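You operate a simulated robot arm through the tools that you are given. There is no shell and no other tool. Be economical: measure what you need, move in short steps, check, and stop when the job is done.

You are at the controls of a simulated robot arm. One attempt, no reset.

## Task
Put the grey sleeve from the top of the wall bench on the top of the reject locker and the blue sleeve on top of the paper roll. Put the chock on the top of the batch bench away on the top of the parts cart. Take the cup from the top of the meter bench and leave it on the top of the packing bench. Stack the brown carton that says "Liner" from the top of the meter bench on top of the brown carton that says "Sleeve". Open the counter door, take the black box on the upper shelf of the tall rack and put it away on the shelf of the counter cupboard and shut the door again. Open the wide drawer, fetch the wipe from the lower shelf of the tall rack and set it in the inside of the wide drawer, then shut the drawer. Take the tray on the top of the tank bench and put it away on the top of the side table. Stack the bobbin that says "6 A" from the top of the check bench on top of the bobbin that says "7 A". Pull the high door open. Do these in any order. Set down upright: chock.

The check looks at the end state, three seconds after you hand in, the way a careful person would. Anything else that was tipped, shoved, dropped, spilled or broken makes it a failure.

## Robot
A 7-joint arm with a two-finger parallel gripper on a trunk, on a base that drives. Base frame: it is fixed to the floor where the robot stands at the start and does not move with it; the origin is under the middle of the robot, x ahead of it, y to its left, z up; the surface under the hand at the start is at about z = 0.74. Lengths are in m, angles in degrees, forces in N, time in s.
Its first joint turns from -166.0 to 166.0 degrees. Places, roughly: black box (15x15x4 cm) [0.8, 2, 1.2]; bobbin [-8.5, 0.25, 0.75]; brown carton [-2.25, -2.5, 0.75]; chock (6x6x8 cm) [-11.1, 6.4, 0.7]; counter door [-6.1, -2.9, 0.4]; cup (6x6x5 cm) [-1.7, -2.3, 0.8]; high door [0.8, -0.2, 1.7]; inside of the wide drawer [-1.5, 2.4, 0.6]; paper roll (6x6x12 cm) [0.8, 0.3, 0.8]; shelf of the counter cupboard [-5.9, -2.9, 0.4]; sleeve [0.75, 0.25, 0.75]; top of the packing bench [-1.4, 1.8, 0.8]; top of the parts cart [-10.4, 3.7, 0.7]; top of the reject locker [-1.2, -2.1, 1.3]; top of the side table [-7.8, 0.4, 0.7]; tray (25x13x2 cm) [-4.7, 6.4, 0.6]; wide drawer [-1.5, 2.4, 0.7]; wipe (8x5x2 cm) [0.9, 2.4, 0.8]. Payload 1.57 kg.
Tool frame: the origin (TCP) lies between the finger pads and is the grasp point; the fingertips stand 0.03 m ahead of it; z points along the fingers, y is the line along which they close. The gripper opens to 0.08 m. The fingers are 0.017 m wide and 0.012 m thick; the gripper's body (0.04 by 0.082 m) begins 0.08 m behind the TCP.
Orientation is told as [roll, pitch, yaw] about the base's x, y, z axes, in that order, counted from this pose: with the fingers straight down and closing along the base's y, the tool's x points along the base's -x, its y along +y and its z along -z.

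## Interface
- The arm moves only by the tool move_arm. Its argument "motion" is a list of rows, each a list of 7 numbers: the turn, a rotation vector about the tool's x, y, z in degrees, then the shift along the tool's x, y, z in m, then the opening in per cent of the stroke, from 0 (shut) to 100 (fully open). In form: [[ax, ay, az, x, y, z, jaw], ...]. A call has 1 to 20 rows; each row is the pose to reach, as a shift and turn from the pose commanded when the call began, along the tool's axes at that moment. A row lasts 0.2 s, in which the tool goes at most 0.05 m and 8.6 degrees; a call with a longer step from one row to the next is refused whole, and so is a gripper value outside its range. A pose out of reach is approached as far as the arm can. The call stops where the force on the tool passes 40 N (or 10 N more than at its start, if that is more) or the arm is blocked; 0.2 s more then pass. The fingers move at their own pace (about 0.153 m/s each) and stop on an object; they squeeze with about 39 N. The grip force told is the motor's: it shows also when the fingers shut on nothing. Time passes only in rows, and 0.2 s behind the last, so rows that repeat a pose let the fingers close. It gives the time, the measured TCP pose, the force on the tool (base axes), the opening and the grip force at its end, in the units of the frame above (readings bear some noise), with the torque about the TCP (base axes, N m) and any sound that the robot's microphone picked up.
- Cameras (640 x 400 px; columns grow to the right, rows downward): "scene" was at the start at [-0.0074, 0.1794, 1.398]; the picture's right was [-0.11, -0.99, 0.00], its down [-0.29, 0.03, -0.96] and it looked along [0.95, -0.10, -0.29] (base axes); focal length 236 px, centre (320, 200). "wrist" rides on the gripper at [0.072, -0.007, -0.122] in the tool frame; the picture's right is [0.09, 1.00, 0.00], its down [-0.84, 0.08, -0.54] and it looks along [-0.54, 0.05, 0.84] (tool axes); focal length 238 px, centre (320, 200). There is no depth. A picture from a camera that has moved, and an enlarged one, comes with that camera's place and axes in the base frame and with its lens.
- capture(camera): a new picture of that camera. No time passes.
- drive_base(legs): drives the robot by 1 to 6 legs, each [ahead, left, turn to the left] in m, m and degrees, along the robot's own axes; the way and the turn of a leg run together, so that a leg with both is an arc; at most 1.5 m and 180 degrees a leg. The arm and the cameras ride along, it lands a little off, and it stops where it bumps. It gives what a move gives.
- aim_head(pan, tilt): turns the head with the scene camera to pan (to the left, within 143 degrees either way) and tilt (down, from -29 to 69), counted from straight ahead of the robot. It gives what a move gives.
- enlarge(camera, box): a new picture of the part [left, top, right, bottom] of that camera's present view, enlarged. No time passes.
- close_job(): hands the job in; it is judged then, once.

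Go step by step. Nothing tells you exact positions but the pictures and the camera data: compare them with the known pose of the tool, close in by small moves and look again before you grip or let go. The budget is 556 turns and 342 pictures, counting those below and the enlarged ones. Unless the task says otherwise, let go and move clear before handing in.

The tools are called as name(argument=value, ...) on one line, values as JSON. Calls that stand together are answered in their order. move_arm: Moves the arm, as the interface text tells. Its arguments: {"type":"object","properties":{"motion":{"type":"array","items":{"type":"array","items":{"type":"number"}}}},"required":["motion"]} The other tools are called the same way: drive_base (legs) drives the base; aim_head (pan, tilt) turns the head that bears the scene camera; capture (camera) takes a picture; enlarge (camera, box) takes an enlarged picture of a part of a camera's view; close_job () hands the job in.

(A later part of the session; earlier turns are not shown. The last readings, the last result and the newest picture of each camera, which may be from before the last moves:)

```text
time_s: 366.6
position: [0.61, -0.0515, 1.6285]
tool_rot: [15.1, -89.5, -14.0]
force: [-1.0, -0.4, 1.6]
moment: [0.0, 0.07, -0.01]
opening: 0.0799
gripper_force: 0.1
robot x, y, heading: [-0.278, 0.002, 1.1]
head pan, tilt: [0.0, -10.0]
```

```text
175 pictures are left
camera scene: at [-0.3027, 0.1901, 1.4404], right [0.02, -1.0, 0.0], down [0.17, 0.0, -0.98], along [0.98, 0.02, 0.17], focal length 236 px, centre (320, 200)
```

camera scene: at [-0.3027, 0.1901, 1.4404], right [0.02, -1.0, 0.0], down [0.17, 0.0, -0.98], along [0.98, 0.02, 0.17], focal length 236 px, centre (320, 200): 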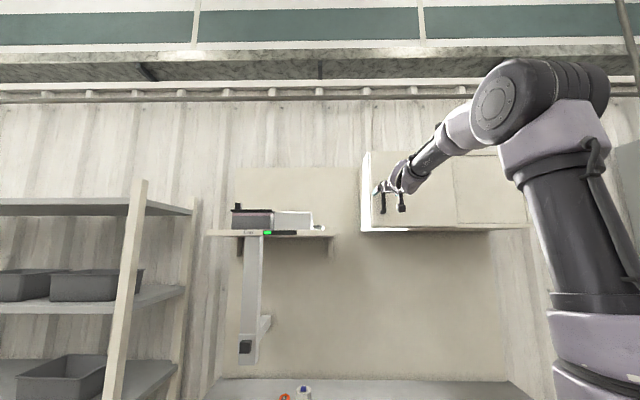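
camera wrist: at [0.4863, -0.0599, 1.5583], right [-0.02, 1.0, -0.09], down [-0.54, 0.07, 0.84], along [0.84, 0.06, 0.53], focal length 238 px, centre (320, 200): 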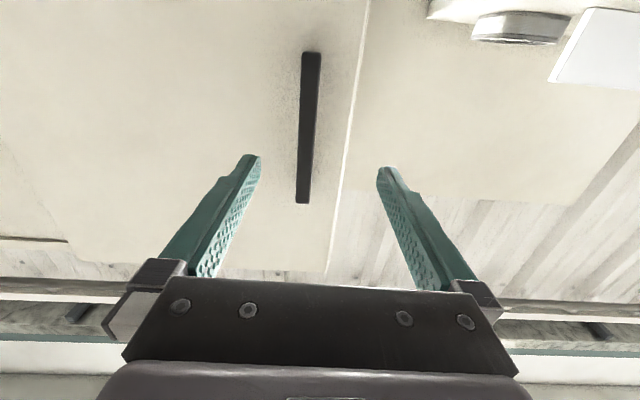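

move_arm(motion=[[0, 0, 0, 0.0, -0.012, 0.03, 60], [0, 0, 0, 0.003, -0.0125, 0.06, 60], [0, 0, 0, 0.003, -0.0125, 0.08, 60]])

capture(camera="wrist")

enlarge(camera="scene", box=[350, 140, 470, 240])

```text
time_s: 367.4
position: [0.6902, -0.0638, 1.6235]
tool_rot: [13.6, -89.5, -12.6]
force: [0.1, 0.1, 0.5]
moment: [0.0, 0.03, -0.03]
opening: 0.048
gripper_force: 0.1
robot x, y, heading: [-0.2798, 0.0014, 1.0]
head pan, tilt: [0.0, -10.0]
```

```text
174 pictures are left
camera wrist: at [0.5665, -0.0724, 1.555], right [-0.02, 1.0, -0.09], down [-0.54, 0.07, 0.84], along [0.84, 0.06, 0.53], focal length 238 px, centre (320, 200)
```

wrist: 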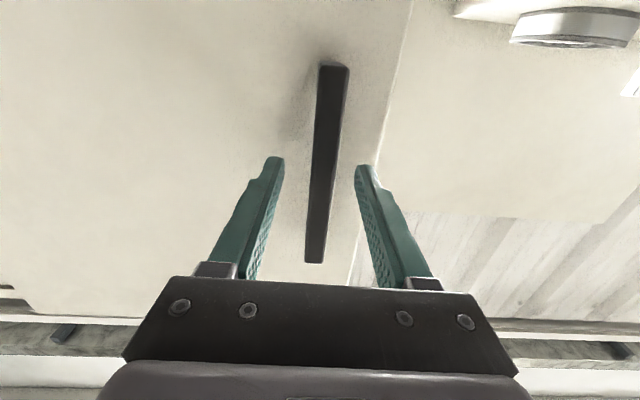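

```text
4.00 times, centred on (410, 190) of scene
camera zoom: at [-0.3025, 0.1901, 1.4404], right [0.02, -1.0, 0.0], down [0.17, 0.0, -0.98], along [0.98, 0.02, 0.17], focal length 946 px, centre (-40, 240)
```

zoom: 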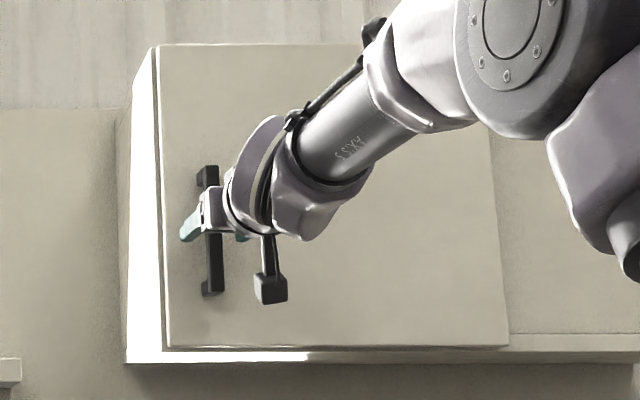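

move_arm(motion=[[0, 0, 0, 0.0, 0.001, 0.01, 60], [0, 0, 0, 0.0, 0.002, 0.02, 60], [0, 0, 0, 0.0, 0.002, 0.02, 60]])

move_arm(motion=[[0, 0, 0, 0, 0, 0, 30], [0, 0, 0, 0, 0, 0, 0], [0, 0, 0, 0, 0, 0, 0]])

capture(camera="wrist")

```text
time_s: 368.2
position: [0.71, -0.0606, 1.6232]
tool_rot: [12.7, -89.5, -11.7]
force: [-0.4, 0.3, 0.6]
moment: [0.01, -0.02, -0.01]
opening: 0.0479
gripper_force: 0.1
robot x, y, heading: [-0.2793, 0.0026, 1.2]
head pan, tilt: [0.0, -10.0]
```

```text
time_s: 369.0
position: [0.7106, -0.0613, 1.6241]
tool_rot: [9.1, -89.4, -7.9]
force: [0.5, -0.2, -0.3]
moment: [-0.51, -0.02, -0.4]
opening: 0.0159
gripper_force: 31.9
robot x, y, heading: [-0.2839, -0.001, 1.3]
head pan, tilt: [0.0, -10.0]
```

```text
172 pictures are left
camera wrist: at [0.5866, -0.0706, 1.554], right [-0.02, 1.0, -0.09], down [-0.54, 0.07, 0.84], along [0.84, 0.06, 0.53], focal length 238 px, centre (320, 200)
```

wrist: 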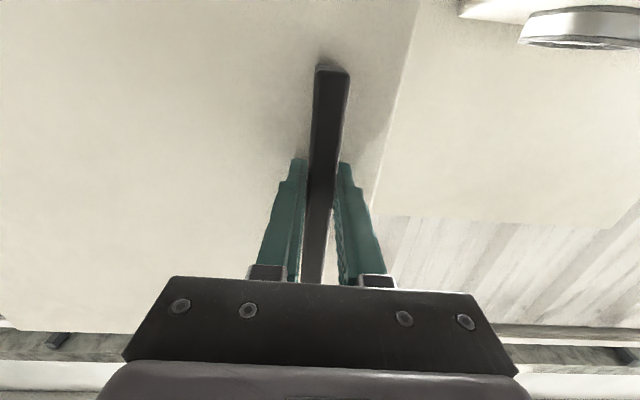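

Gripped the handle. Pull along the hinge arc in small steps.

move_arm(motion=[[-2.5, 0, 0, 0, -0.0012, -0.014, 0], [-5, 0, 0, 0, -0.0042, -0.0287, 0], [-7.5, 0, 0, 0, -0.0065, -0.043, 0], [-10, 0, 0, 0, -0.0109, -0.057, 0], [-12.5, 0, 0, 0, -0.0145, -0.071, 0], [-15, 0, 0, 0, -0.02, -0.0844, 0]])

capture(camera="scene")

```text
time_s: 369.5
position: [0.6999, -0.066, 1.6198]
tool_rot: [10.0, -89.4, -6.2]
force: [20.0, -0.4, -1.4]
moment: [-0.57, -0.54, -0.55]
opening: 0.0165
gripper_force: 32.2
robot x, y, heading: [-0.2784, 0.0021, 1.2]
head pan, tilt: [0.0, -10.0]
stopped in row 2: the force on the tool passed its limit at 92 N (the readings are from after the stop); the commanded pose is now the measured one
```

```text
171 pictures are left
camera scene: at [-0.2998, 0.19, 1.4404], right [0.02, -1.0, 0.0], down [0.17, 0.0, -0.98], along [0.98, 0.02, 0.17], focal length 236 px, centre (320, 200)
```

scene: 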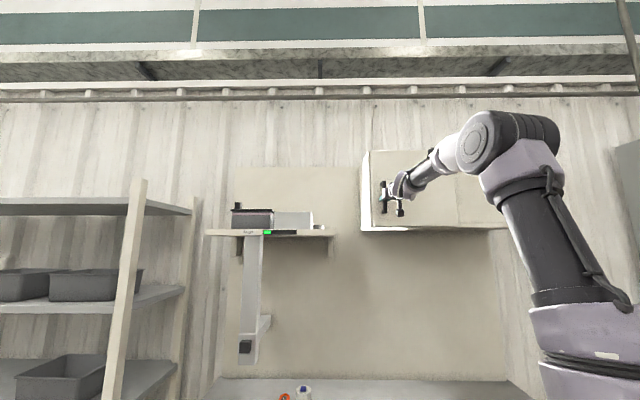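

move_arm(motion=[[0, 0, 0, 0, 0, -0.003, 0], [0, 0, 0, 0, 0, -0.006, 0], [0, 0, 0, 0, 0, -0.009, 0], [0, 0, 0, 0, 0, -0.012, 0], [0, 0, 0, 0, 0, -0.015, 0]])

capture(camera="wrist")

```text
time_s: 370.7
position: [0.6834, -0.0669, 1.6203]
tool_rot: [19.1, -89.2, -15.1]
force: [23.8, 0.8, -5.2]
moment: [-0.35, 0.63, -0.43]
opening: 0.0167
gripper_force: 31.5
robot x, y, heading: [-0.2832, 0.0014, 1.2]
head pan, tilt: [0.0, -10.0]
```

```text
170 pictures are left
camera wrist: at [0.5601, -0.0815, 1.5517], right [-0.07, 0.99, -0.09], down [-0.53, 0.04, 0.84], along [0.84, 0.11, 0.53], focal length 238 px, centre (320, 200)
```

wrist: 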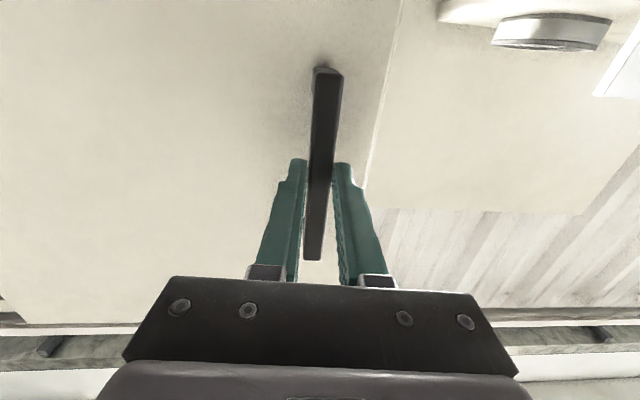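

The fingers are slipping off rather than the door opening. Regrip deeper and test whether it slides sideways.

move_arm(motion=[[0, 0, 0, 0, 0, 0.0, 50], [0, 0, 0, 0, 0, 0.01, 50], [2, 0, 0, 0, 0.002, 0.02, 50], [3, 0, 0, 0, 0.004, 0.03, 50], [3, 0, 0, 0, 0.004, 0.034, 50], [3, 0, 0, 0, 0.004, 0.034, 0], [3, 0, 0, 0, 0.004, 0.034, 0], [3, 0, 0, 0, 0.004, 0.034, 0]])

move_arm(motion=[[0, 0, 0, 0, -0.004, 0, 0], [0, 0, 0, 0, -0.008, 0, 0], [0, 0, 0, 0, -0.012, 0, 0], [0, 0, 0, 0, -0.016, 0, 0], [0, 0, 0, 0, -0.02, 0, 0]])

capture(camera="wrist")

```text
time_s: 372.0
position: [0.7124, -0.0641, 1.6223]
tool_rot: [19.1, -89.4, -18.3]
force: [-19.1, 1.5, -3.1]
moment: [-0.11, 0.11, -2.13]
opening: 0.02
gripper_force: 33.4
robot x, y, heading: [-0.2827, 0.0037, 1.2]
head pan, tilt: [0.0, -10.0]
stopped in row 6: the force on the tool passed its limit at 42 N (the readings are from after the stop); the commanded pose is now the measured one
```

```text
time_s: 373.3
position: [0.7133, -0.0839, 1.6219]
tool_rot: [14.2, -89.1, -13.5]
force: [-21.2, -0.5, -3.9]
moment: [-0.45, 0.36, -0.56]
opening: 0.0158
gripper_force: 31.5
robot x, y, heading: [-0.2812, 0.0015, 1.3]
head pan, tilt: [0.0, -10.0]
stopped in row 5: the force on the tool passed its limit at 40 N (the readings are from after the stop); the commanded pose is now the measured one
```

```text
169 pictures are left
camera wrist: at [0.5885, -0.0922, 1.5527], right [-0.01, 1.0, -0.09], down [-0.53, 0.07, 0.84], along [0.85, 0.06, 0.53], focal length 238 px, centre (320, 200)
```

wrist: 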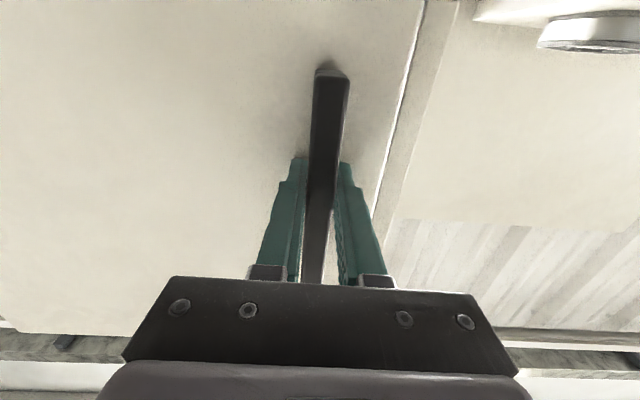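

It's a sliding door — it moved toward -y. Relieve the pressing and slide it further.

move_arm(motion=[[0, 0, 0, 0, 0, -0.006, 0], [0, 0, 0, 0, -0.01, -0.006, 0], [0, 0, 0, 0, -0.02, -0.006, 0], [0, 0, 0, 0, -0.03, -0.006, 0], [0, 0, 0, 0, -0.04, -0.006, 0], [0, 0, 0, 0, -0.05, -0.006, 0], [0, 0, 0, 0, -0.06, -0.006, 0], [0, 0, 0, 0, -0.07, -0.006, 0], [0, 0, 0, 0, -0.08, -0.006, 0], [0, 0, 0, 0, -0.09, -0.006, 0], [0, 0, 0, 0, -0.1, -0.006, 0]])

capture(camera="scene")

```text
time_s: 375.7
position: [0.7099, -0.185, 1.6191]
tool_rot: [17.3, -89.0, -16.7]
force: [-2.8, -1.5, 0.6]
moment: [-0.44, -0.15, -0.44]
opening: 0.0161
gripper_force: 31.3
robot x, y, heading: [-0.2814, 0.0001, 1.2]
head pan, tilt: [0.0, -10.0]
```

```text
168 pictures are left
camera scene: at [-0.3022, 0.19, 1.4404], right [0.02, -1.0, 0.0], down [0.17, 0.0, -0.98], along [0.98, 0.02, 0.17], focal length 236 px, centre (320, 200)
```

scene: 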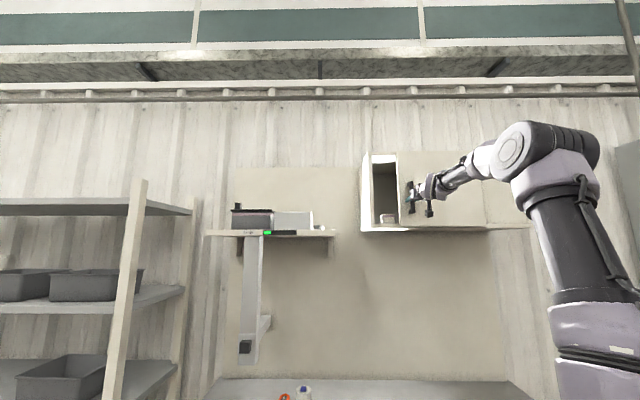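

Sliding works well. Continue sliding toward -y.

move_arm(motion=[[0, 0, 0, 0, -0.012, 0.0, 0], [0, 0, 0, 0, -0.024, 0.0005, 0], [0, 0, 0, 0, -0.036, 0.0005, 0], [0, 0, 0, 0, -0.048, 0.001, 0], [0, 0, 0, 0, -0.06, 0.001, 0], [0, 0, 0, 0, -0.072, 0.001, 0], [0, 0, 0, 0, -0.084, 0.0015, 0], [0, 0, 0, 0, -0.096, 0.002, 0], [0, 0, 0, 0, -0.108, 0.002, 0], [0, 0, 0, 0, -0.12, 0.002, 0], [0, 0, 0, 0, -0.132, 0.002, 0], [0, 0, 0, 0, -0.144, 0.002, 0], [0, 0, 0, 0, -0.156, 0.002, 0], [0, 0, 0, 0, -0.168, 0.002, 0], [0, 0, 0, 0, -0.18, 0.002, 0]])

capture(camera="scene")

```text
time_s: 378.9
position: [0.7125, -0.3658, 1.6218]
tool_rot: [16.0, -89.3, -15.6]
force: [-14.8, -1.1, 3.1]
moment: [-0.47, -0.61, -0.35]
opening: 0.0158
gripper_force: 31.9
robot x, y, heading: [-0.284, 0.0038, 1.4]
head pan, tilt: [0.0, -10.0]
```

```text
167 pictures are left
camera scene: at [-0.303, 0.19, 1.4404], right [0.02, -1.0, 0.0], down [0.17, 0.0, -0.98], along [0.98, 0.02, 0.17], focal length 236 px, centre (320, 200)
```

scene: 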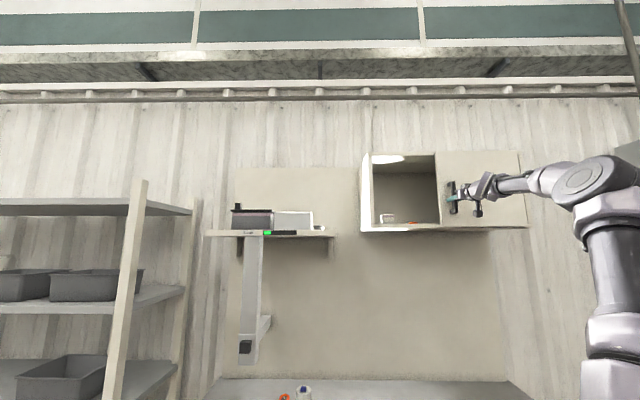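

move_arm(motion=[[0, 0, 0, 0, -0.01, -0.003, 0], [0, 0, 0, 0, -0.02, -0.003, 0], [0, 0, 0, 0, -0.03, -0.003, 0], [0, 0, 0, 0, -0.04, -0.003, 0], [0, 0, 0, 0, -0.05, -0.003, 0]])

capture(camera="scene")

```text
time_s: 380.1
position: [0.711, -0.3971, 1.6189]
tool_rot: [21.0, -88.8, -19.3]
force: [-18.0, 13.7, -1.4]
moment: [-0.58, 0.51, -0.46]
opening: 0.0159
gripper_force: 32.0
robot x, y, heading: [-0.2832, -0.0006, 1.1]
head pan, tilt: [0.0, -10.0]
stopped in row 5: the force on the tool passed its limit at 48 N (the readings are from after the stop); the commanded pose is now the measured one
```

```text
166 pictures are left
camera scene: at [-0.3037, 0.1916, 1.4402], right [0.02, -1.0, 0.0], down [0.17, 0.0, -0.98], along [0.98, 0.02, 0.17], focal length 236 px, centre (320, 200)
```

scene: 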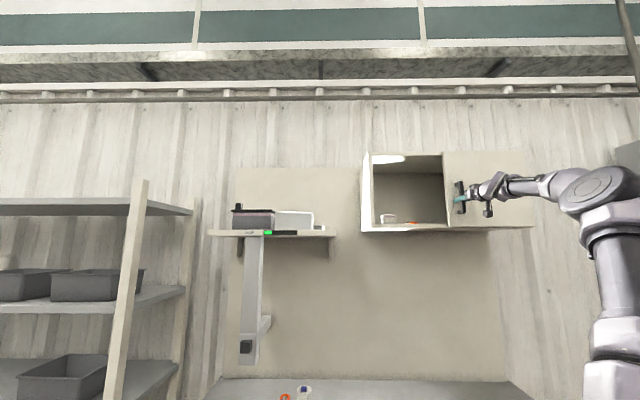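

Door fully slid open. Release and retreat the arm to a compact pose.

move_arm(motion=[[0, 0, 0, 0, 0.001, 0, 40], [0, 0, 0, 0, 0.001, 0, 60], [0, 0, 0, 0, 0.001, -0.03, 60], [0, 0, 0, 0, 0.001, -0.07, 60], [0, 0, 0, 0, 0.01, -0.11, 60], [0, 0, 0, 0, 0.03, -0.15, 60], [0, 0, 0, 0, 0.06, -0.18, 60]])

move_arm(motion=[[0, 6, 0, 0.045, 0.01, 0, 60], [0, 12, 0, 0.09, 0.02, 0, 60], [0, 18, 0, 0.135, 0.03, 0, 60], [0, 25, 0, 0.18, 0.04, 0, 60], [0, 32, 0, 0.225, 0.05, 0, 60], [0, 40, 0, 0.27, 0.06, 0, 60], [0, 48, 0, 0.31, 0.07, -0.01, 60], [0, 56, 0, 0.35, 0.08, -0.02, 60], [0, 64, 0, 0.39, 0.09, -0.03, 60], [0, 72, 0, 0.43, 0.1, -0.04, 60], [0, 80, 0, 0.46, 0.11, -0.05, 60], [0, 88, 0, 0.48, 0.12, -0.05, 60]])

aim_head(pan=60, tilt=15)

capture(camera="scene")

```text
time_s: 381.7
position: [0.5325, -0.3431, 1.6214]
tool_rot: [22.3, -88.6, -20.8]
force: [0.4, 0.3, -0.3]
moment: [0.02, -0.05, 0.03]
opening: 0.0484
gripper_force: 0.1
robot x, y, heading: [-0.2837, 0.0022, 1.0]
head pan, tilt: [0.0, -10.0]
```

```text
time_s: 384.3
position: [0.468, -0.2241, 1.1469]
tool_rot: [0.5, -0.7, 1.5]
force: [-0.9, 0.4, 0.2]
moment: [-0.01, -0.04, -0.03]
opening: 0.048
gripper_force: 0.0
robot x, y, heading: [-0.2803, -0.001, 1.2]
head pan, tilt: [0.0, -10.0]
```

```text
time_s: 385.6
position: [0.469, -0.2231, 1.1453]
tool_rot: [0.4, -0.9, 1.5]
force: [0.1, 0.4, 0.3]
moment: [-0.01, -0.01, 0.0]
opening: 0.0481
gripper_force: 0.0
robot x, y, heading: [-0.284, 0.0046, 1.2]
head pan, tilt: [60.0, 15.0]
```

```text
165 pictures are left
camera scene: at [-0.3415, 0.2704, 1.401], right [0.88, -0.48, 0.0], down [-0.12, -0.23, -0.97], along [0.47, 0.85, -0.26], focal length 236 px, centre (320, 200)
```

scene: 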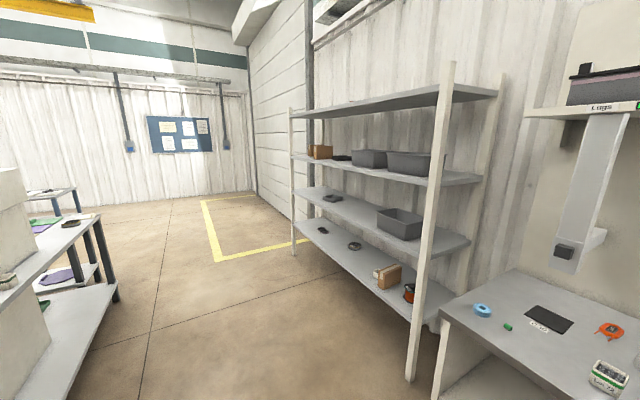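

Now go look at the black box on the upper rack shelf.

drive_base(legs=[[0, 0, -1.2], [0, 1.1, 0], [0, 1.0, 0]])

aim_head(pan=0, tilt=10)

capture(camera="scene")

```text
time_s: 396.4
position: [0.4372, 1.8737, 1.1452]
tool_rot: [0.5, -0.9, 0.8]
force: [-0.1, -0.5, 0.1]
moment: [0.01, -0.03, 0.0]
opening: 0.0482
gripper_force: 0.1
robot x, y, heading: [-0.3122, 2.1037, 0.6]
head pan, tilt: [60.0, 15.0]
```

```text
time_s: 397.7
position: [0.4363, 1.8742, 1.1456]
tool_rot: [0.6, -0.8, 0.9]
force: [0.7, 0.1, -0.2]
moment: [0.03, -0.02, -0.01]
opening: 0.0479
gripper_force: 0.0
robot x, y, heading: [-0.311, 2.1077, 0.5]
head pan, tilt: [0.0, 10.0]
```

```text
164 pictures are left
camera scene: at [-0.3212, 2.2963, 1.4091], right [0.01, -1.0, 0.0], down [-0.17, 0.0, -0.98], along [0.98, 0.01, -0.17], focal length 236 px, centre (320, 200)
```

scene: 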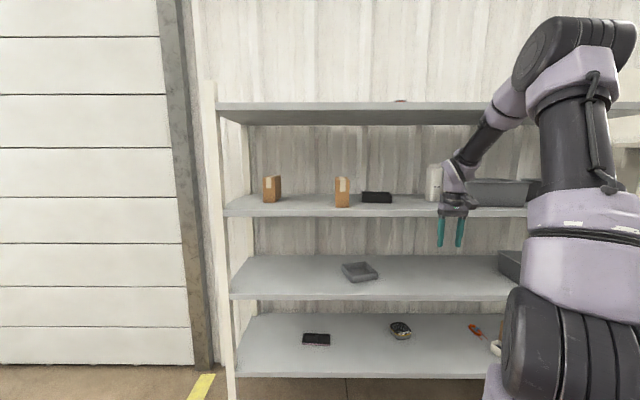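

enlarge(camera="scene", box=[320, 160, 440, 230])

```text
5.33 times, centred on (380, 195) of scene
camera zoom: at [-0.3212, 2.2963, 1.4091], right [0.01, -1.0, 0.0], down [-0.17, 0.0, -0.98], along [0.98, 0.01, -0.17], focal length 1261 px, centre (0, 227)
```

zoom: 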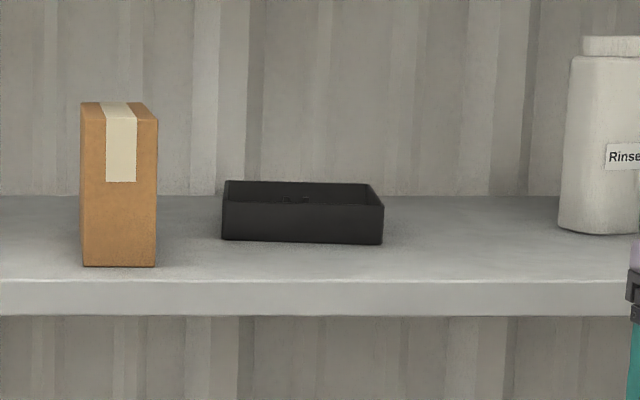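

The black box is an open tray; I'll grip its right side wall (y≈1.965) with the tool tilted forward 45°. Position first.

drive_base(legs=[[0.06, -0.05, -0.5]])

move_arm(motion=[[0, -6, 0, 0.01, 0.02, -0.02, 60], [0, -12, 0, 0.02, 0.04, -0.045, 60], [0, -18, 0, 0.02, 0.06, -0.07, 60], [0, -24, 0, 0.02, 0.08, -0.095, 60], [0, -30, 0, 0.02, 0.1, -0.12, 60], [0, -36, 0, 0.02, 0.12, -0.145, 60], [0, -42, 0, 0.02, 0.135, -0.165, 60], [0, -45, 0, 0.02, 0.145, -0.185, 60]])

capture(camera="wrist")

```text
time_s: 398.7
position: [0.4939, 1.8135, 1.146]
tool_rot: [0.4, -0.9, 0.2]
force: [0.7, 0.1, 0.5]
moment: [0.01, -0.01, -0.02]
opening: 0.0482
gripper_force: 0.0
robot x, y, heading: [-0.2539, 2.0575, -0.1]
head pan, tilt: [0.0, 10.0]
```

```text
time_s: 400.5
position: [0.4718, 1.9567, 1.3317]
tool_rot: [0.7, -45.9, -0.3]
force: [-0.1, 0.0, -1.4]
moment: [0.0, -0.01, 0.01]
opening: 0.048
gripper_force: 0.1
robot x, y, heading: [-0.2493, 2.0554, -0.4]
head pan, tilt: [0.0, 10.0]
```

```text
162 pictures are left
camera wrist: at [0.3331, 1.9494, 1.3668], right [-0.07, 1.0, -0.06], down [0.19, 0.07, 0.98], along [0.98, 0.06, -0.2], focal length 238 px, centre (320, 200)
```

wrist: 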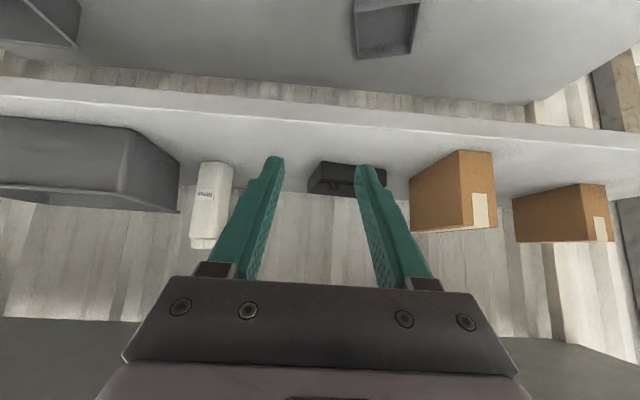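

enlarge(camera="wrist", box=[270, 130, 430, 230])

```text
4.00 times, centred on (350, 180) of wrist
camera zoom: at [0.3331, 1.9494, 1.3668], right [-0.07, 1.0, -0.06], down [0.19, 0.07, 0.98], along [0.98, 0.06, -0.2], focal length 953 px, centre (200, 280)
```

zoom: 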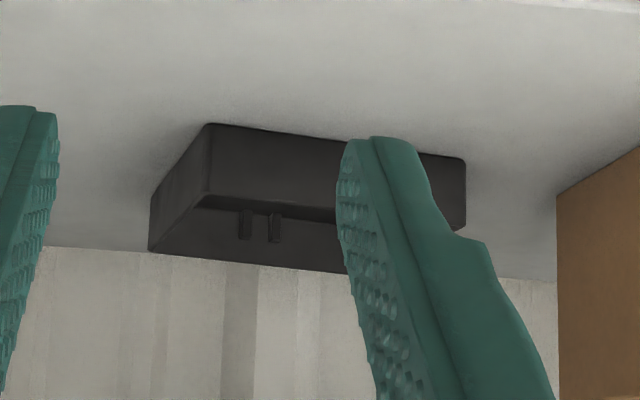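

drive_base(legs=[[0.06, 0, 0]])

move_arm(motion=[[1, 0, 1, -0.026, 0.0005, 0.037, 85], [2, 0, 2, -0.052, 0.001, 0.074, 85], [3, 0, 3, -0.078, 0.0015, 0.111, 85], [4, 0, 4, -0.104, 0.002, 0.148, 85], [5, 0, 5, -0.13, 0.0025, 0.185, 85], [5.74, 0, 5.57, -0.156, 0.003, 0.2216, 85]])

capture(camera="wrist")

capture(camera="scene")

```text
time_s: 401.5
position: [0.5326, 1.9567, 1.3328]
tool_rot: [0.6, -45.8, -0.4]
force: [-0.6, 0.6, -0.2]
moment: [0.01, 0.01, -0.01]
opening: 0.048
gripper_force: 0.1
robot x, y, heading: [-0.1911, 2.0537, -0.0]
head pan, tilt: [0.0, 10.0]
```

```text
time_s: 402.9
position: [0.7982, 1.9633, 1.2897]
tool_rot: [0.7, -45.8, -8.2]
force: [0.0, 0.1, 1.6]
moment: [0.06, 0.07, 0.05]
opening: 0.0681
gripper_force: 0.1
robot x, y, heading: [-0.1889, 2.0599, -0.0]
head pan, tilt: [0.0, 10.0]
```

```text
160 pictures are left
camera wrist: at [0.6612, 1.9747, 1.3248], right [0.07, 1.0, -0.06], down [0.2, 0.04, 0.98], along [0.98, -0.08, -0.2], focal length 238 px, centre (320, 200)
```

wrist: 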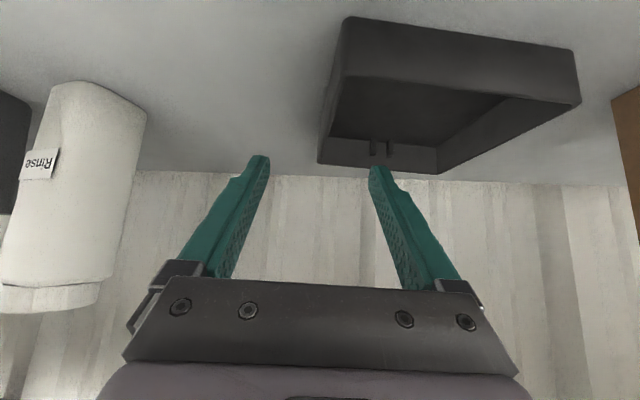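

```text
159 pictures are left
camera scene: at [-0.1995, 2.2449, 1.4091], right [0.0, -1.0, 0.0], down [-0.17, 0.0, -0.98], along [0.98, 0.0, -0.17], focal length 236 px, centre (320, 200)
```

scene: 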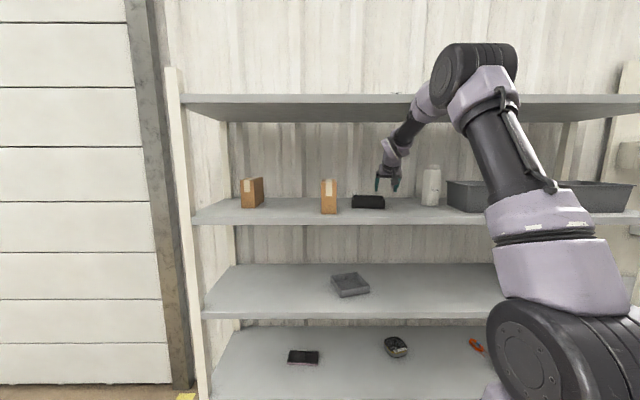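

move_arm(motion=[[0, 0, 0, 0.002, 0.001, 0.015, 85], [0, 0, 0, 0.004, 0.002, 0.03, 85], [0, 0, 0, 0.007, 0.003, 0.045, 85], [0, 0, 0, 0.0095, 0.003, 0.058, 85]])

capture(camera="wrist")

```text
time_s: 403.9
position: [0.8367, 1.9601, 1.2445]
tool_rot: [0.8, -45.8, -8.2]
force: [-0.5, 0.4, 0.9]
moment: [0.03, 0.03, 0.0]
opening: 0.0679
gripper_force: 0.2
robot x, y, heading: [-0.1979, 2.0556, 0.1]
head pan, tilt: [0.0, 10.0]
```

```text
158 pictures are left
camera wrist: at [0.6973, 1.9717, 1.2779], right [0.07, 1.0, -0.06], down [0.2, 0.04, 0.98], along [0.98, -0.08, -0.2], focal length 238 px, centre (320, 200)
```

wrist: 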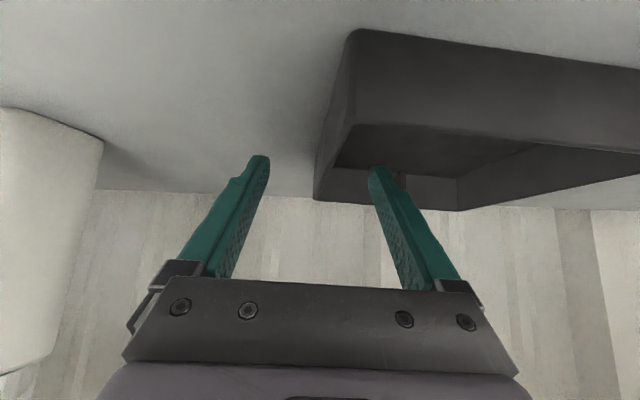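

move_arm(motion=[[0, 0, 0, 0.002, 0, 0.002, 85], [0, 0, 0, 0.002, 0, 0.002, 40], [0, 0, 0, 0.002, 0, 0.002, 0], [0, 0, 0, 0.002, 0, 0.002, 0], [0, 0, 0, 0.002, 0, 0.002, 0]])

capture(camera="wrist")

```text
time_s: 405.1
position: [0.8353, 1.9597, 1.2398]
tool_rot: [0.7, -45.8, -8.4]
force: [-0.4, 1.4, -0.3]
moment: [-0.06, -0.08, 0.02]
opening: 0.0035
gripper_force: 24.1
robot x, y, heading: [-0.1882, 2.0521, -0.1]
head pan, tilt: [0.0, 10.0]
```

```text
157 pictures are left
camera wrist: at [0.697, 1.9712, 1.2744], right [0.07, 1.0, -0.06], down [0.2, 0.04, 0.98], along [0.98, -0.08, -0.2], focal length 238 px, centre (320, 200)
```

wrist: 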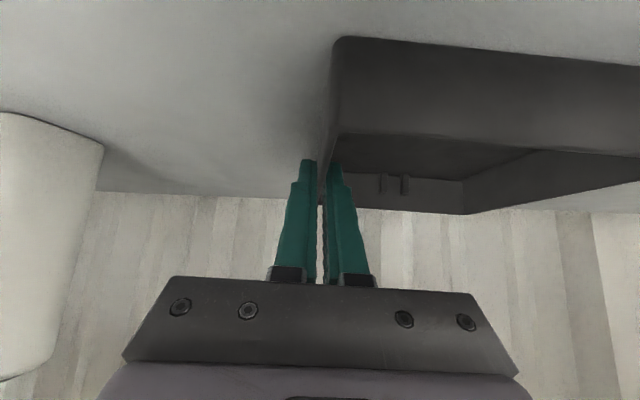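

move_arm(motion=[[0, 0, 0, -0.007, 0, -0.007, 0], [0, 0, 0, -0.014, 0, -0.014, 0], [0, 0, 0, -0.025, 0, -0.025, 0], [0, 0, 0, -0.025, 0, -0.025, 0]])

capture(camera="wrist")

enlarge(camera="scene", box=[310, 150, 450, 230])

```text
time_s: 406.1
position: [0.8346, 1.9586, 1.2746]
tool_rot: [0.7, -45.7, -8.3]
force: [-0.3, 0.1, -1.2]
moment: [-0.1, -0.01, 0.01]
opening: 0.003
gripper_force: 24.5
robot x, y, heading: [-0.1951, 2.0553, -0.2]
head pan, tilt: [0.0, 10.0]
```

```text
156 pictures are left
camera wrist: at [0.6963, 1.9702, 1.3095], right [0.07, 1.0, -0.06], down [0.2, 0.04, 0.98], along [0.98, -0.08, -0.2], focal length 238 px, centre (320, 200)
```

wrist: 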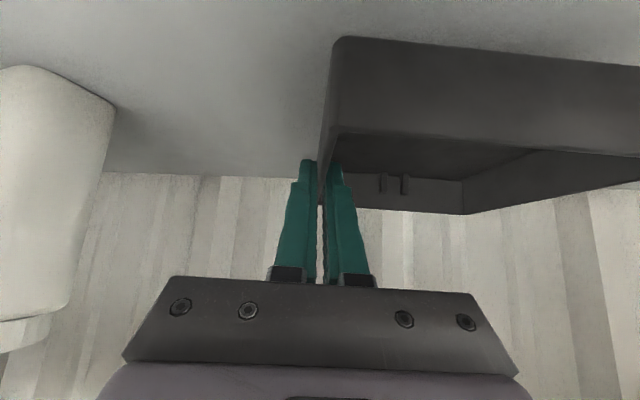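

```text
4.57 times, centred on (380, 190) of scene
camera zoom: at [-0.1987, 2.2451, 1.4091], right [0.0, -1.0, 0.0], down [-0.17, 0.0, -0.98], along [0.98, 0.0, -0.17], focal length 1081 px, centre (46, 246)
```

zoom: 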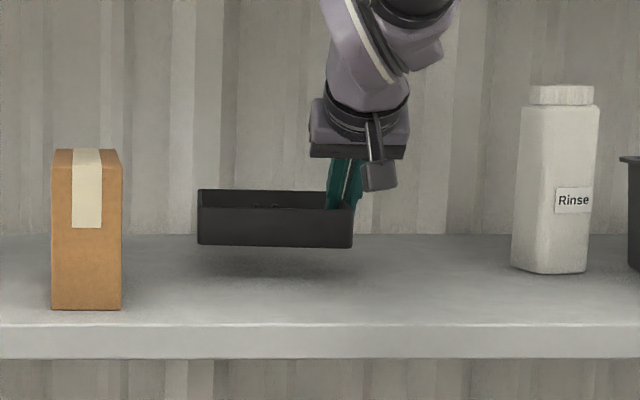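

Box is lifted level. Back out of the rack and retract.

drive_base(legs=[[-0.3, 0, 0]])

move_arm(motion=[[0, 0, 0, 0.028, 0, -0.028, 0], [0, 0, 0, 0.056, 0, -0.056, 0], [0, 0, 0, 0.084, 0, -0.084, 0], [0, 0, 0, 0.112, 0, -0.112, 0]])

capture(camera="scene")

```text
time_s: 408.1
position: [0.5309, 1.965, 1.2755]
tool_rot: [0.6, -45.6, -7.8]
force: [-0.4, 0.1, -1.3]
moment: [-0.11, 0.01, 0.02]
opening: 0.0034
gripper_force: 24.1
robot x, y, heading: [-0.4964, 2.0498, 0.0]
head pan, tilt: [0.0, 10.0]
```

```text
time_s: 409.1
position: [0.3745, 1.9847, 1.2711]
tool_rot: [0.6, -45.7, -7.8]
force: [0.9, -0.3, -1.9]
moment: [-0.1, 0.01, 0.01]
opening: 0.0034
gripper_force: 24.5
robot x, y, heading: [-0.4949, 2.0575, 0.3]
head pan, tilt: [0.0, 10.0]
```

```text
154 pictures are left
camera scene: at [-0.5034, 2.2442, 1.4091], right [0.01, -1.0, 0.0], down [-0.17, 0.0, -0.98], along [0.98, 0.01, -0.17], focal length 236 px, centre (320, 200)
```

scene: 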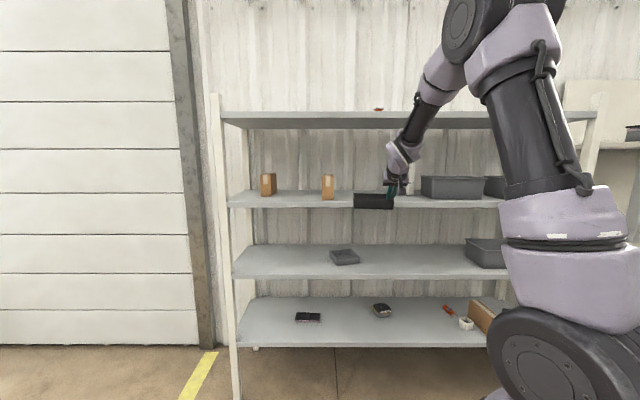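

Now travel toward the counter: down the corridor, then west.

drive_base(legs=[[0.08, 0, 0], [0, 0, -90], [1.5, 0, 0], [1.46, 0, 0], [0, 0, -90], [0, 0.22, 0]])

aim_head(pan=0, tilt=10)

capture(camera="scene")

```text
time_s: 433.0
position: [-1.157, -1.0717, 1.2712]
tool_rot: [0.8, -45.7, 172.9]
force: [0.7, -0.1, -1.6]
moment: [0.05, -0.02, 0.01]
opening: 0.0032
gripper_force: 24.8
robot x, y, heading: [-0.2868, -1.1277, -179.1]
head pan, tilt: [0.0, 10.0]
```

```text
time_s: 433.6
position: [-1.1564, -1.0715, 1.271]
tool_rot: [0.8, -45.7, 172.9]
force: [-0.1, -0.9, -1.4]
moment: [0.06, 0.01, -0.04]
opening: 0.0033
gripper_force: 24.2
robot x, y, heading: [-0.2848, -1.1277, -179.1]
head pan, tilt: [0.0, 10.0]
```

```text
153 pictures are left
camera scene: at [-0.276, -1.319, 1.4091], right [-0.02, 1.0, 0.0], down [0.17, 0.0, -0.98], along [-0.98, -0.02, -0.17], focal length 236 px, centre (320, 200)
```

scene: 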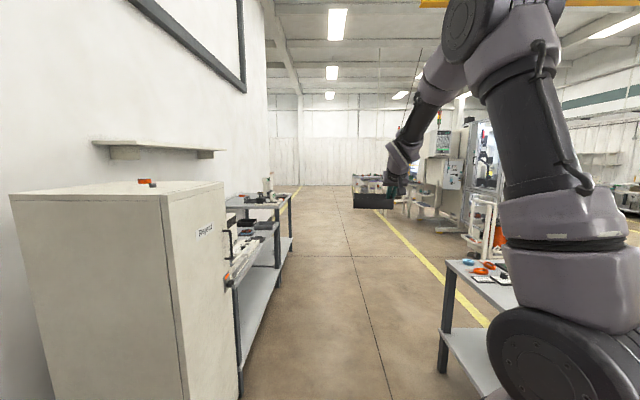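

drive_base(legs=[[1.5, 0, -0.9], [1.5, 0, 0], [1.2, 0, 0]])

aim_head(pan=30, tilt=15)

capture(camera="scene")

```text
time_s: 453.8
position: [-5.3795, -1.0456, 1.2713]
tool_rot: [0.7, -45.7, 171.5]
force: [-0.3, 0.6, -1.2]
moment: [0.07, 0.03, 0.0]
opening: 0.0035
gripper_force: 24.5
robot x, y, heading: [-4.5115, -1.1251, 179.8]
head pan, tilt: [0.0, 10.0]
```

```text
time_s: 454.8
position: [-5.3798, -1.0453, 1.2708]
tool_rot: [0.8, -45.7, 171.7]
force: [-0.5, 0.7, -2.0]
moment: [0.09, -0.04, 0.01]
opening: 0.0035
gripper_force: 24.1
robot x, y, heading: [-4.5103, -1.1275, 179.9]
head pan, tilt: [30.0, 15.0]
```

```text
152 pictures are left
camera scene: at [-4.4937, -1.3608, 1.401], right [-0.5, 0.87, 0.0], down [0.22, 0.13, -0.97], along [-0.84, -0.48, -0.26], focal length 236 px, centre (320, 200)
```

scene: 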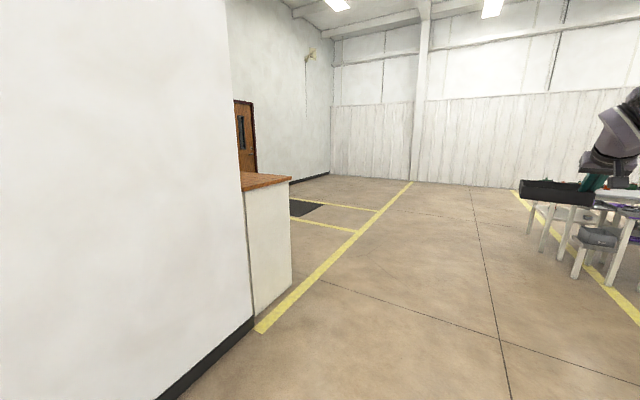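

drive_base(legs=[[1.4, 0, 0], [1.3, 0, 0]])

aim_head(pan=110, tilt=20)

capture(camera="scene")

```text
time_s: 467.9
position: [-8.0831, -1.1571, 1.2717]
tool_rot: [0.8, -45.8, 174.2]
force: [-0.1, 0.5, -1.2]
moment: [0.08, 0.0, 0.03]
opening: 0.0035
gripper_force: 24.3
robot x, y, heading: [-7.2121, -1.1964, -177.6]
head pan, tilt: [30.0, 15.0]
```

```text
time_s: 469.4
position: [-8.0832, -1.1566, 1.2711]
tool_rot: [0.7, -45.7, 174.1]
force: [-0.5, 0.3, -0.5]
moment: [0.07, 0.02, -0.01]
opening: 0.0036
gripper_force: 24.7
robot x, y, heading: [-7.2121, -1.197, -177.9]
head pan, tilt: [110.0, 20.0]
```

```text
151 pictures are left
camera scene: at [-7.0691, -1.4685, 1.3929], right [-0.93, -0.38, 0.0], down [-0.13, 0.32, -0.94], along [0.36, -0.87, -0.34], focal length 236 px, centre (320, 200)
```

scene: 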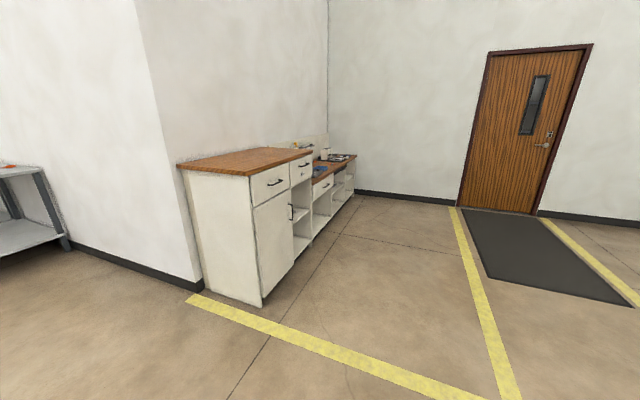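

The counter front faces -x: door y≈-2.66…-3.14, handle near its right edge at z≈0.6, counter top z≈1.03. I'll turn around, set the box temporarily on the counter top.

drive_base(legs=[[0, 0, 177.8], [0, -0.85, 0], [0, -0.8, 0]])

aim_head(pan=0, tilt=30)

capture(camera="scene")

```text
time_s: 484.9
position: [-6.4741, -2.9786, 1.2723]
tool_rot: [0.7, -45.7, -12.7]
force: [-0.6, -0.3, -1.0]
moment: [-0.04, 0.01, -0.01]
opening: 0.0033
gripper_force: 24.5
robot x, y, heading: [-7.3366, -2.8377, -4.6]
head pan, tilt: [110.0, 20.0]
```

```text
time_s: 486.7
position: [-6.4742, -2.9794, 1.2717]
tool_rot: [0.7, -45.7, -12.7]
force: [-0.1, 0.6, -0.7]
moment: [-0.07, -0.01, 0.0]
opening: 0.0032
gripper_force: 24.3
robot x, y, heading: [-7.3354, -2.8375, -4.7]
head pan, tilt: [0.0, 30.0]
```

```text
150 pictures are left
camera scene: at [-7.3298, -2.6464, 1.3768], right [-0.08, -1.0, 0.0], down [-0.5, 0.04, -0.87], along [0.86, -0.07, -0.5], focal length 236 px, centre (320, 200)
```

scene: 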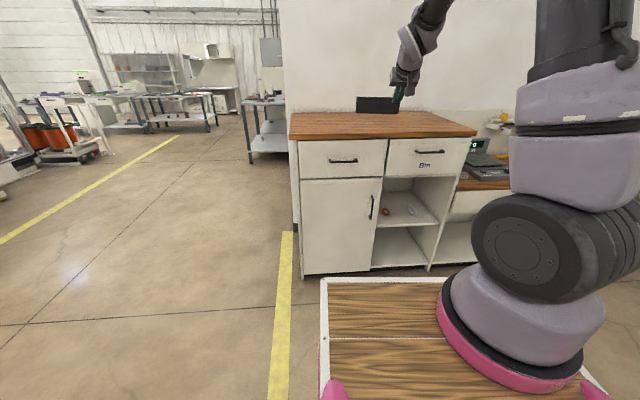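

drive_base(legs=[[0, 0, 4.7], [0.55, 0, 0]])

capture(camera="scene")

```text
time_s: 490.4
position: [-5.9162, -2.9075, 1.2716]
tool_rot: [0.6, -45.6, -8.2]
force: [-0.1, -0.3, -0.8]
moment: [-0.06, 0.01, 0.01]
opening: 0.0036
gripper_force: 24.4
robot x, y, heading: [-6.7872, -2.8323, 0.1]
head pan, tilt: [0.0, 30.0]
```

```text
149 pictures are left
camera scene: at [-6.7964, -2.6448, 1.3768], right [0.0, -1.0, 0.0], down [-0.5, 0.0, -0.87], along [0.87, 0.0, -0.5], focal length 236 px, centre (320, 200)
```

scene: 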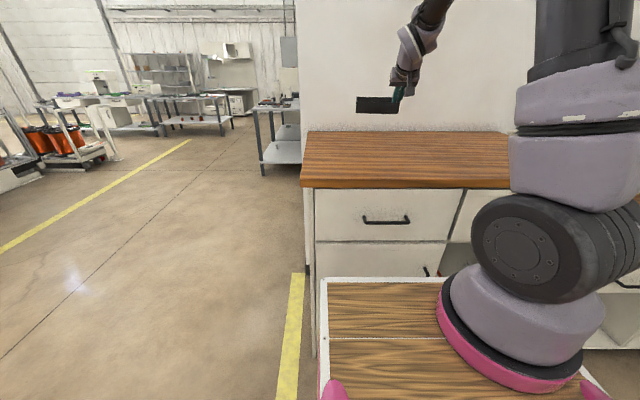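

move_arm(motion=[[0, 0, 0, 0.029, 0, 0.028, 0], [0, 0, 0, 0.058, 0, 0.056, 0], [0, 0, 0, 0.087, 0, 0.084, 0], [0, 0, 0, 0.115, 0, 0.1115, 0]])

enlarge(camera="scene", box=[320, 70, 480, 190])

capture(camera="wrist")

```text
time_s: 491.4
position: [-5.9156, -2.9064, 1.1101]
tool_rot: [0.7, -45.9, -8.2]
force: [-1.9, -0.6, 5.1]
moment: [-0.09, 0.46, 0.04]
opening: 0.0035
gripper_force: 24.7
robot x, y, heading: [-6.7884, -2.8312, 0.1]
head pan, tilt: [0.0, 30.0]
```

```text
3.33 times, centred on (400, 130) of scene
camera zoom: at [-6.7968, -2.6448, 1.3768], right [0.0, -1.0, 0.0], down [-0.5, 0.0, -0.87], along [0.87, 0.0, -0.5], focal length 788 px, centre (53, 433)
```

zoom: 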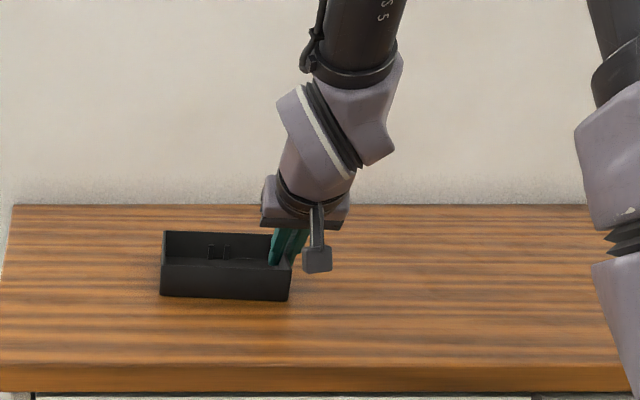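

```text
147 pictures are left
camera wrist: at [-6.0545, -2.8946, 1.1443], right [0.07, 1.0, -0.06], down [0.2, 0.04, 0.98], along [0.98, -0.08, -0.2], focal length 238 px, centre (320, 200)
```

wrist: 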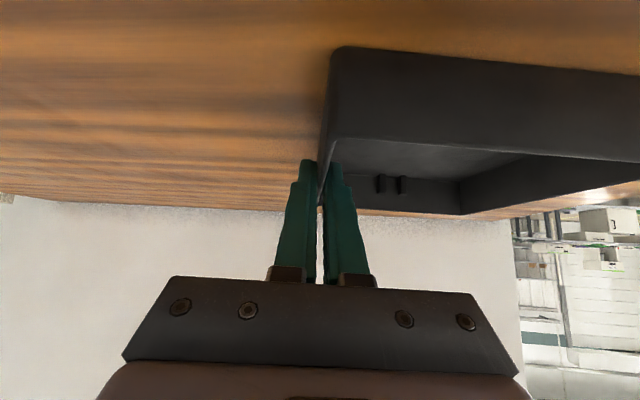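

The box already rests on the counter. Release and retreat; then head for the door handle.

move_arm(motion=[[0, 0, 0, 0.001, 0, 0.001, 30], [0, 0, 0, 0.001, 0, 0.001, 50], [0, 0, 0, 0.001, 0, 0.001, 50], [0, 0, 0, 0, 0, -0.03, 50], [0, 0, 0, -0.01, 0, -0.07, 50], [0, 0, 0, -0.02, 0, -0.11, 50], [0, 0, 0, -0.03, 0, -0.15, 50]])

capture(camera="wrist")

```text
time_s: 493.0
position: [-6.0022, -2.8968, 1.2364]
tool_rot: [0.7, -45.7, -8.2]
force: [0.3, -0.2, -0.7]
moment: [0.02, -0.02, -0.01]
opening: 0.04
gripper_force: 0.1
robot x, y, heading: [-6.7889, -2.8344, -0.0]
head pan, tilt: [0.0, 30.0]
```

```text
146 pictures are left
camera wrist: at [-6.1411, -2.8853, 1.272], right [0.07, 1.0, -0.06], down [0.2, 0.04, 0.98], along [0.98, -0.08, -0.2], focal length 238 px, centre (320, 200)
```

wrist: 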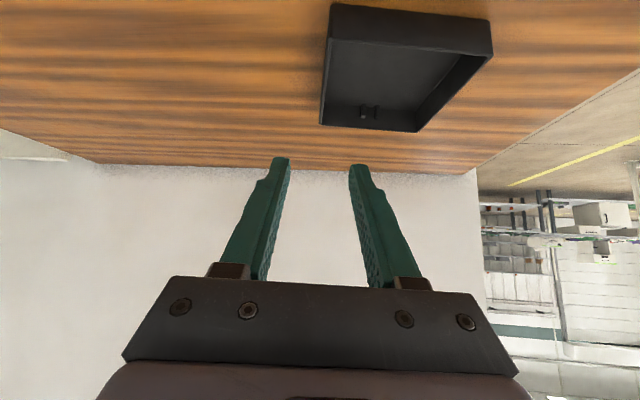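

drive_base(legs=[[-0.36, 0, 0], [0, -0.13, 0]])

move_arm(motion=[[0, -2, -4, 0.03, 0, 0.03, 80], [0, -5, -8, 0.06, 0, 0.06, 80], [0, -8, -8, 0.09, 0, 0.09, 80], [0, -11, -8, 0.12, 0, 0.12, 80], [0, -14, -8, 0.15, 0, 0.15, 80], [0, -17, -8, 0.18, 0, 0.18, 80], [0, -20, -8, 0.21, 0, 0.21, 80], [0, -23, -8, 0.24, 0, 0.24, 80], [0, -26, -8, 0.27, 0, 0.27, 80], [0, -30, -8, 0.3, 0, 0.3, 80], [0, -34, -8, 0.33, 0, 0.33, 80], [0, -36, -8, 0.36, 0, 0.36, 80], [0, -36, -8, 0.39, 0, 0.39, 80], [0, -36, -8, 0.42, 0, 0.42, 80], [0, -36, -8, 0.445, 0, 0.44, 80]])

capture(camera="wrist")

capture(camera="scene")

```text
time_s: 496.2
position: [-6.3603, -3.0248, 1.2379]
tool_rot: [0.7, -45.8, -7.9]
force: [0.2, -0.3, 0.0]
moment: [0.02, -0.02, -0.01]
opening: 0.04
gripper_force: 0.1
robot x, y, heading: [-7.1465, -2.9635, 0.2]
head pan, tilt: [0.0, 30.0]
```

```text
time_s: 499.4
position: [-6.3542, -3.0207, 0.6104]
tool_rot: [-38.3, -79.4, 33.8]
force: [0.3, 0.1, -0.5]
moment: [-0.04, 0.03, -0.04]
opening: 0.064
gripper_force: 0.0
robot x, y, heading: [-7.1443, -2.962, 0.3]
head pan, tilt: [0.0, 30.0]
```

```text
145 pictures are left
camera wrist: at [-6.487, -3.0243, 0.5589], right [0.06, 0.98, -0.2], down [-0.4, 0.21, 0.89], along [0.91, 0.03, 0.4], focal length 238 px, centre (320, 200)
```

wrist: 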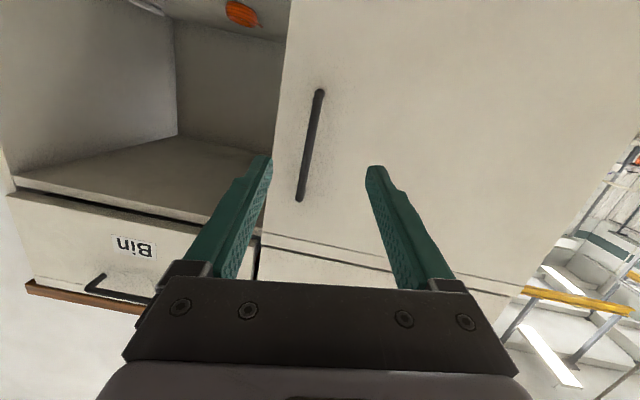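

```text
144 pictures are left
camera scene: at [-7.1542, -2.774, 1.3768], right [0.0, -1.0, 0.0], down [-0.5, 0.0, -0.87], along [0.87, 0.0, -0.5], focal length 236 px, centre (320, 200)
```

scene: 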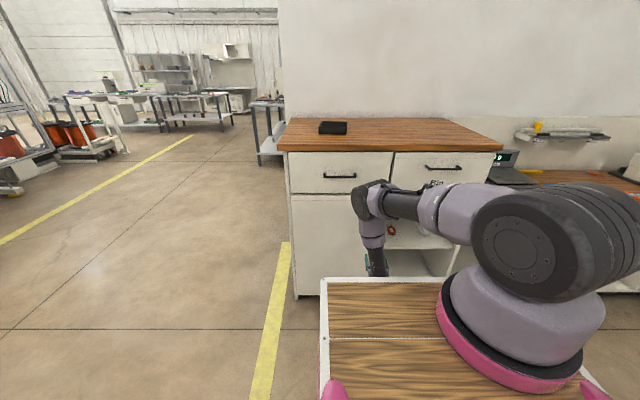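

move_arm(motion=[[0, -3, 3, -0.01, -0.005, 0.03, 80], [0, -6, 6, -0.025, -0.012, 0.07, 80], [0, -8, 6, -0.035, -0.016, 0.11, 70]])

capture(camera="wrist")

```text
time_s: 500.2
position: [-6.2426, -3.0421, 0.6301]
tool_rot: [-58.1, -89.3, 53.6]
force: [-1.2, -0.6, -0.4]
moment: [0.02, 0.01, -0.01]
opening: 0.0557
gripper_force: 0.0
robot x, y, heading: [-7.145, -2.964, 0.2]
head pan, tilt: [0.0, 30.0]
```

```text
143 pictures are left
camera wrist: at [-6.3657, -3.0395, 0.5604], right [0.08, 0.99, -0.1], down [-0.53, 0.13, 0.84], along [0.85, -0.01, 0.53], focal length 238 px, centre (320, 200)
```

wrist: 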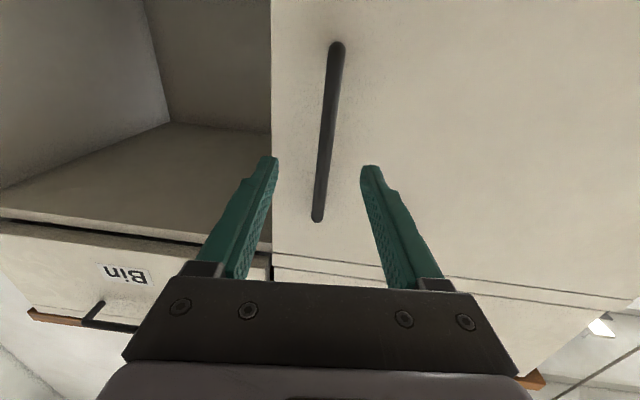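

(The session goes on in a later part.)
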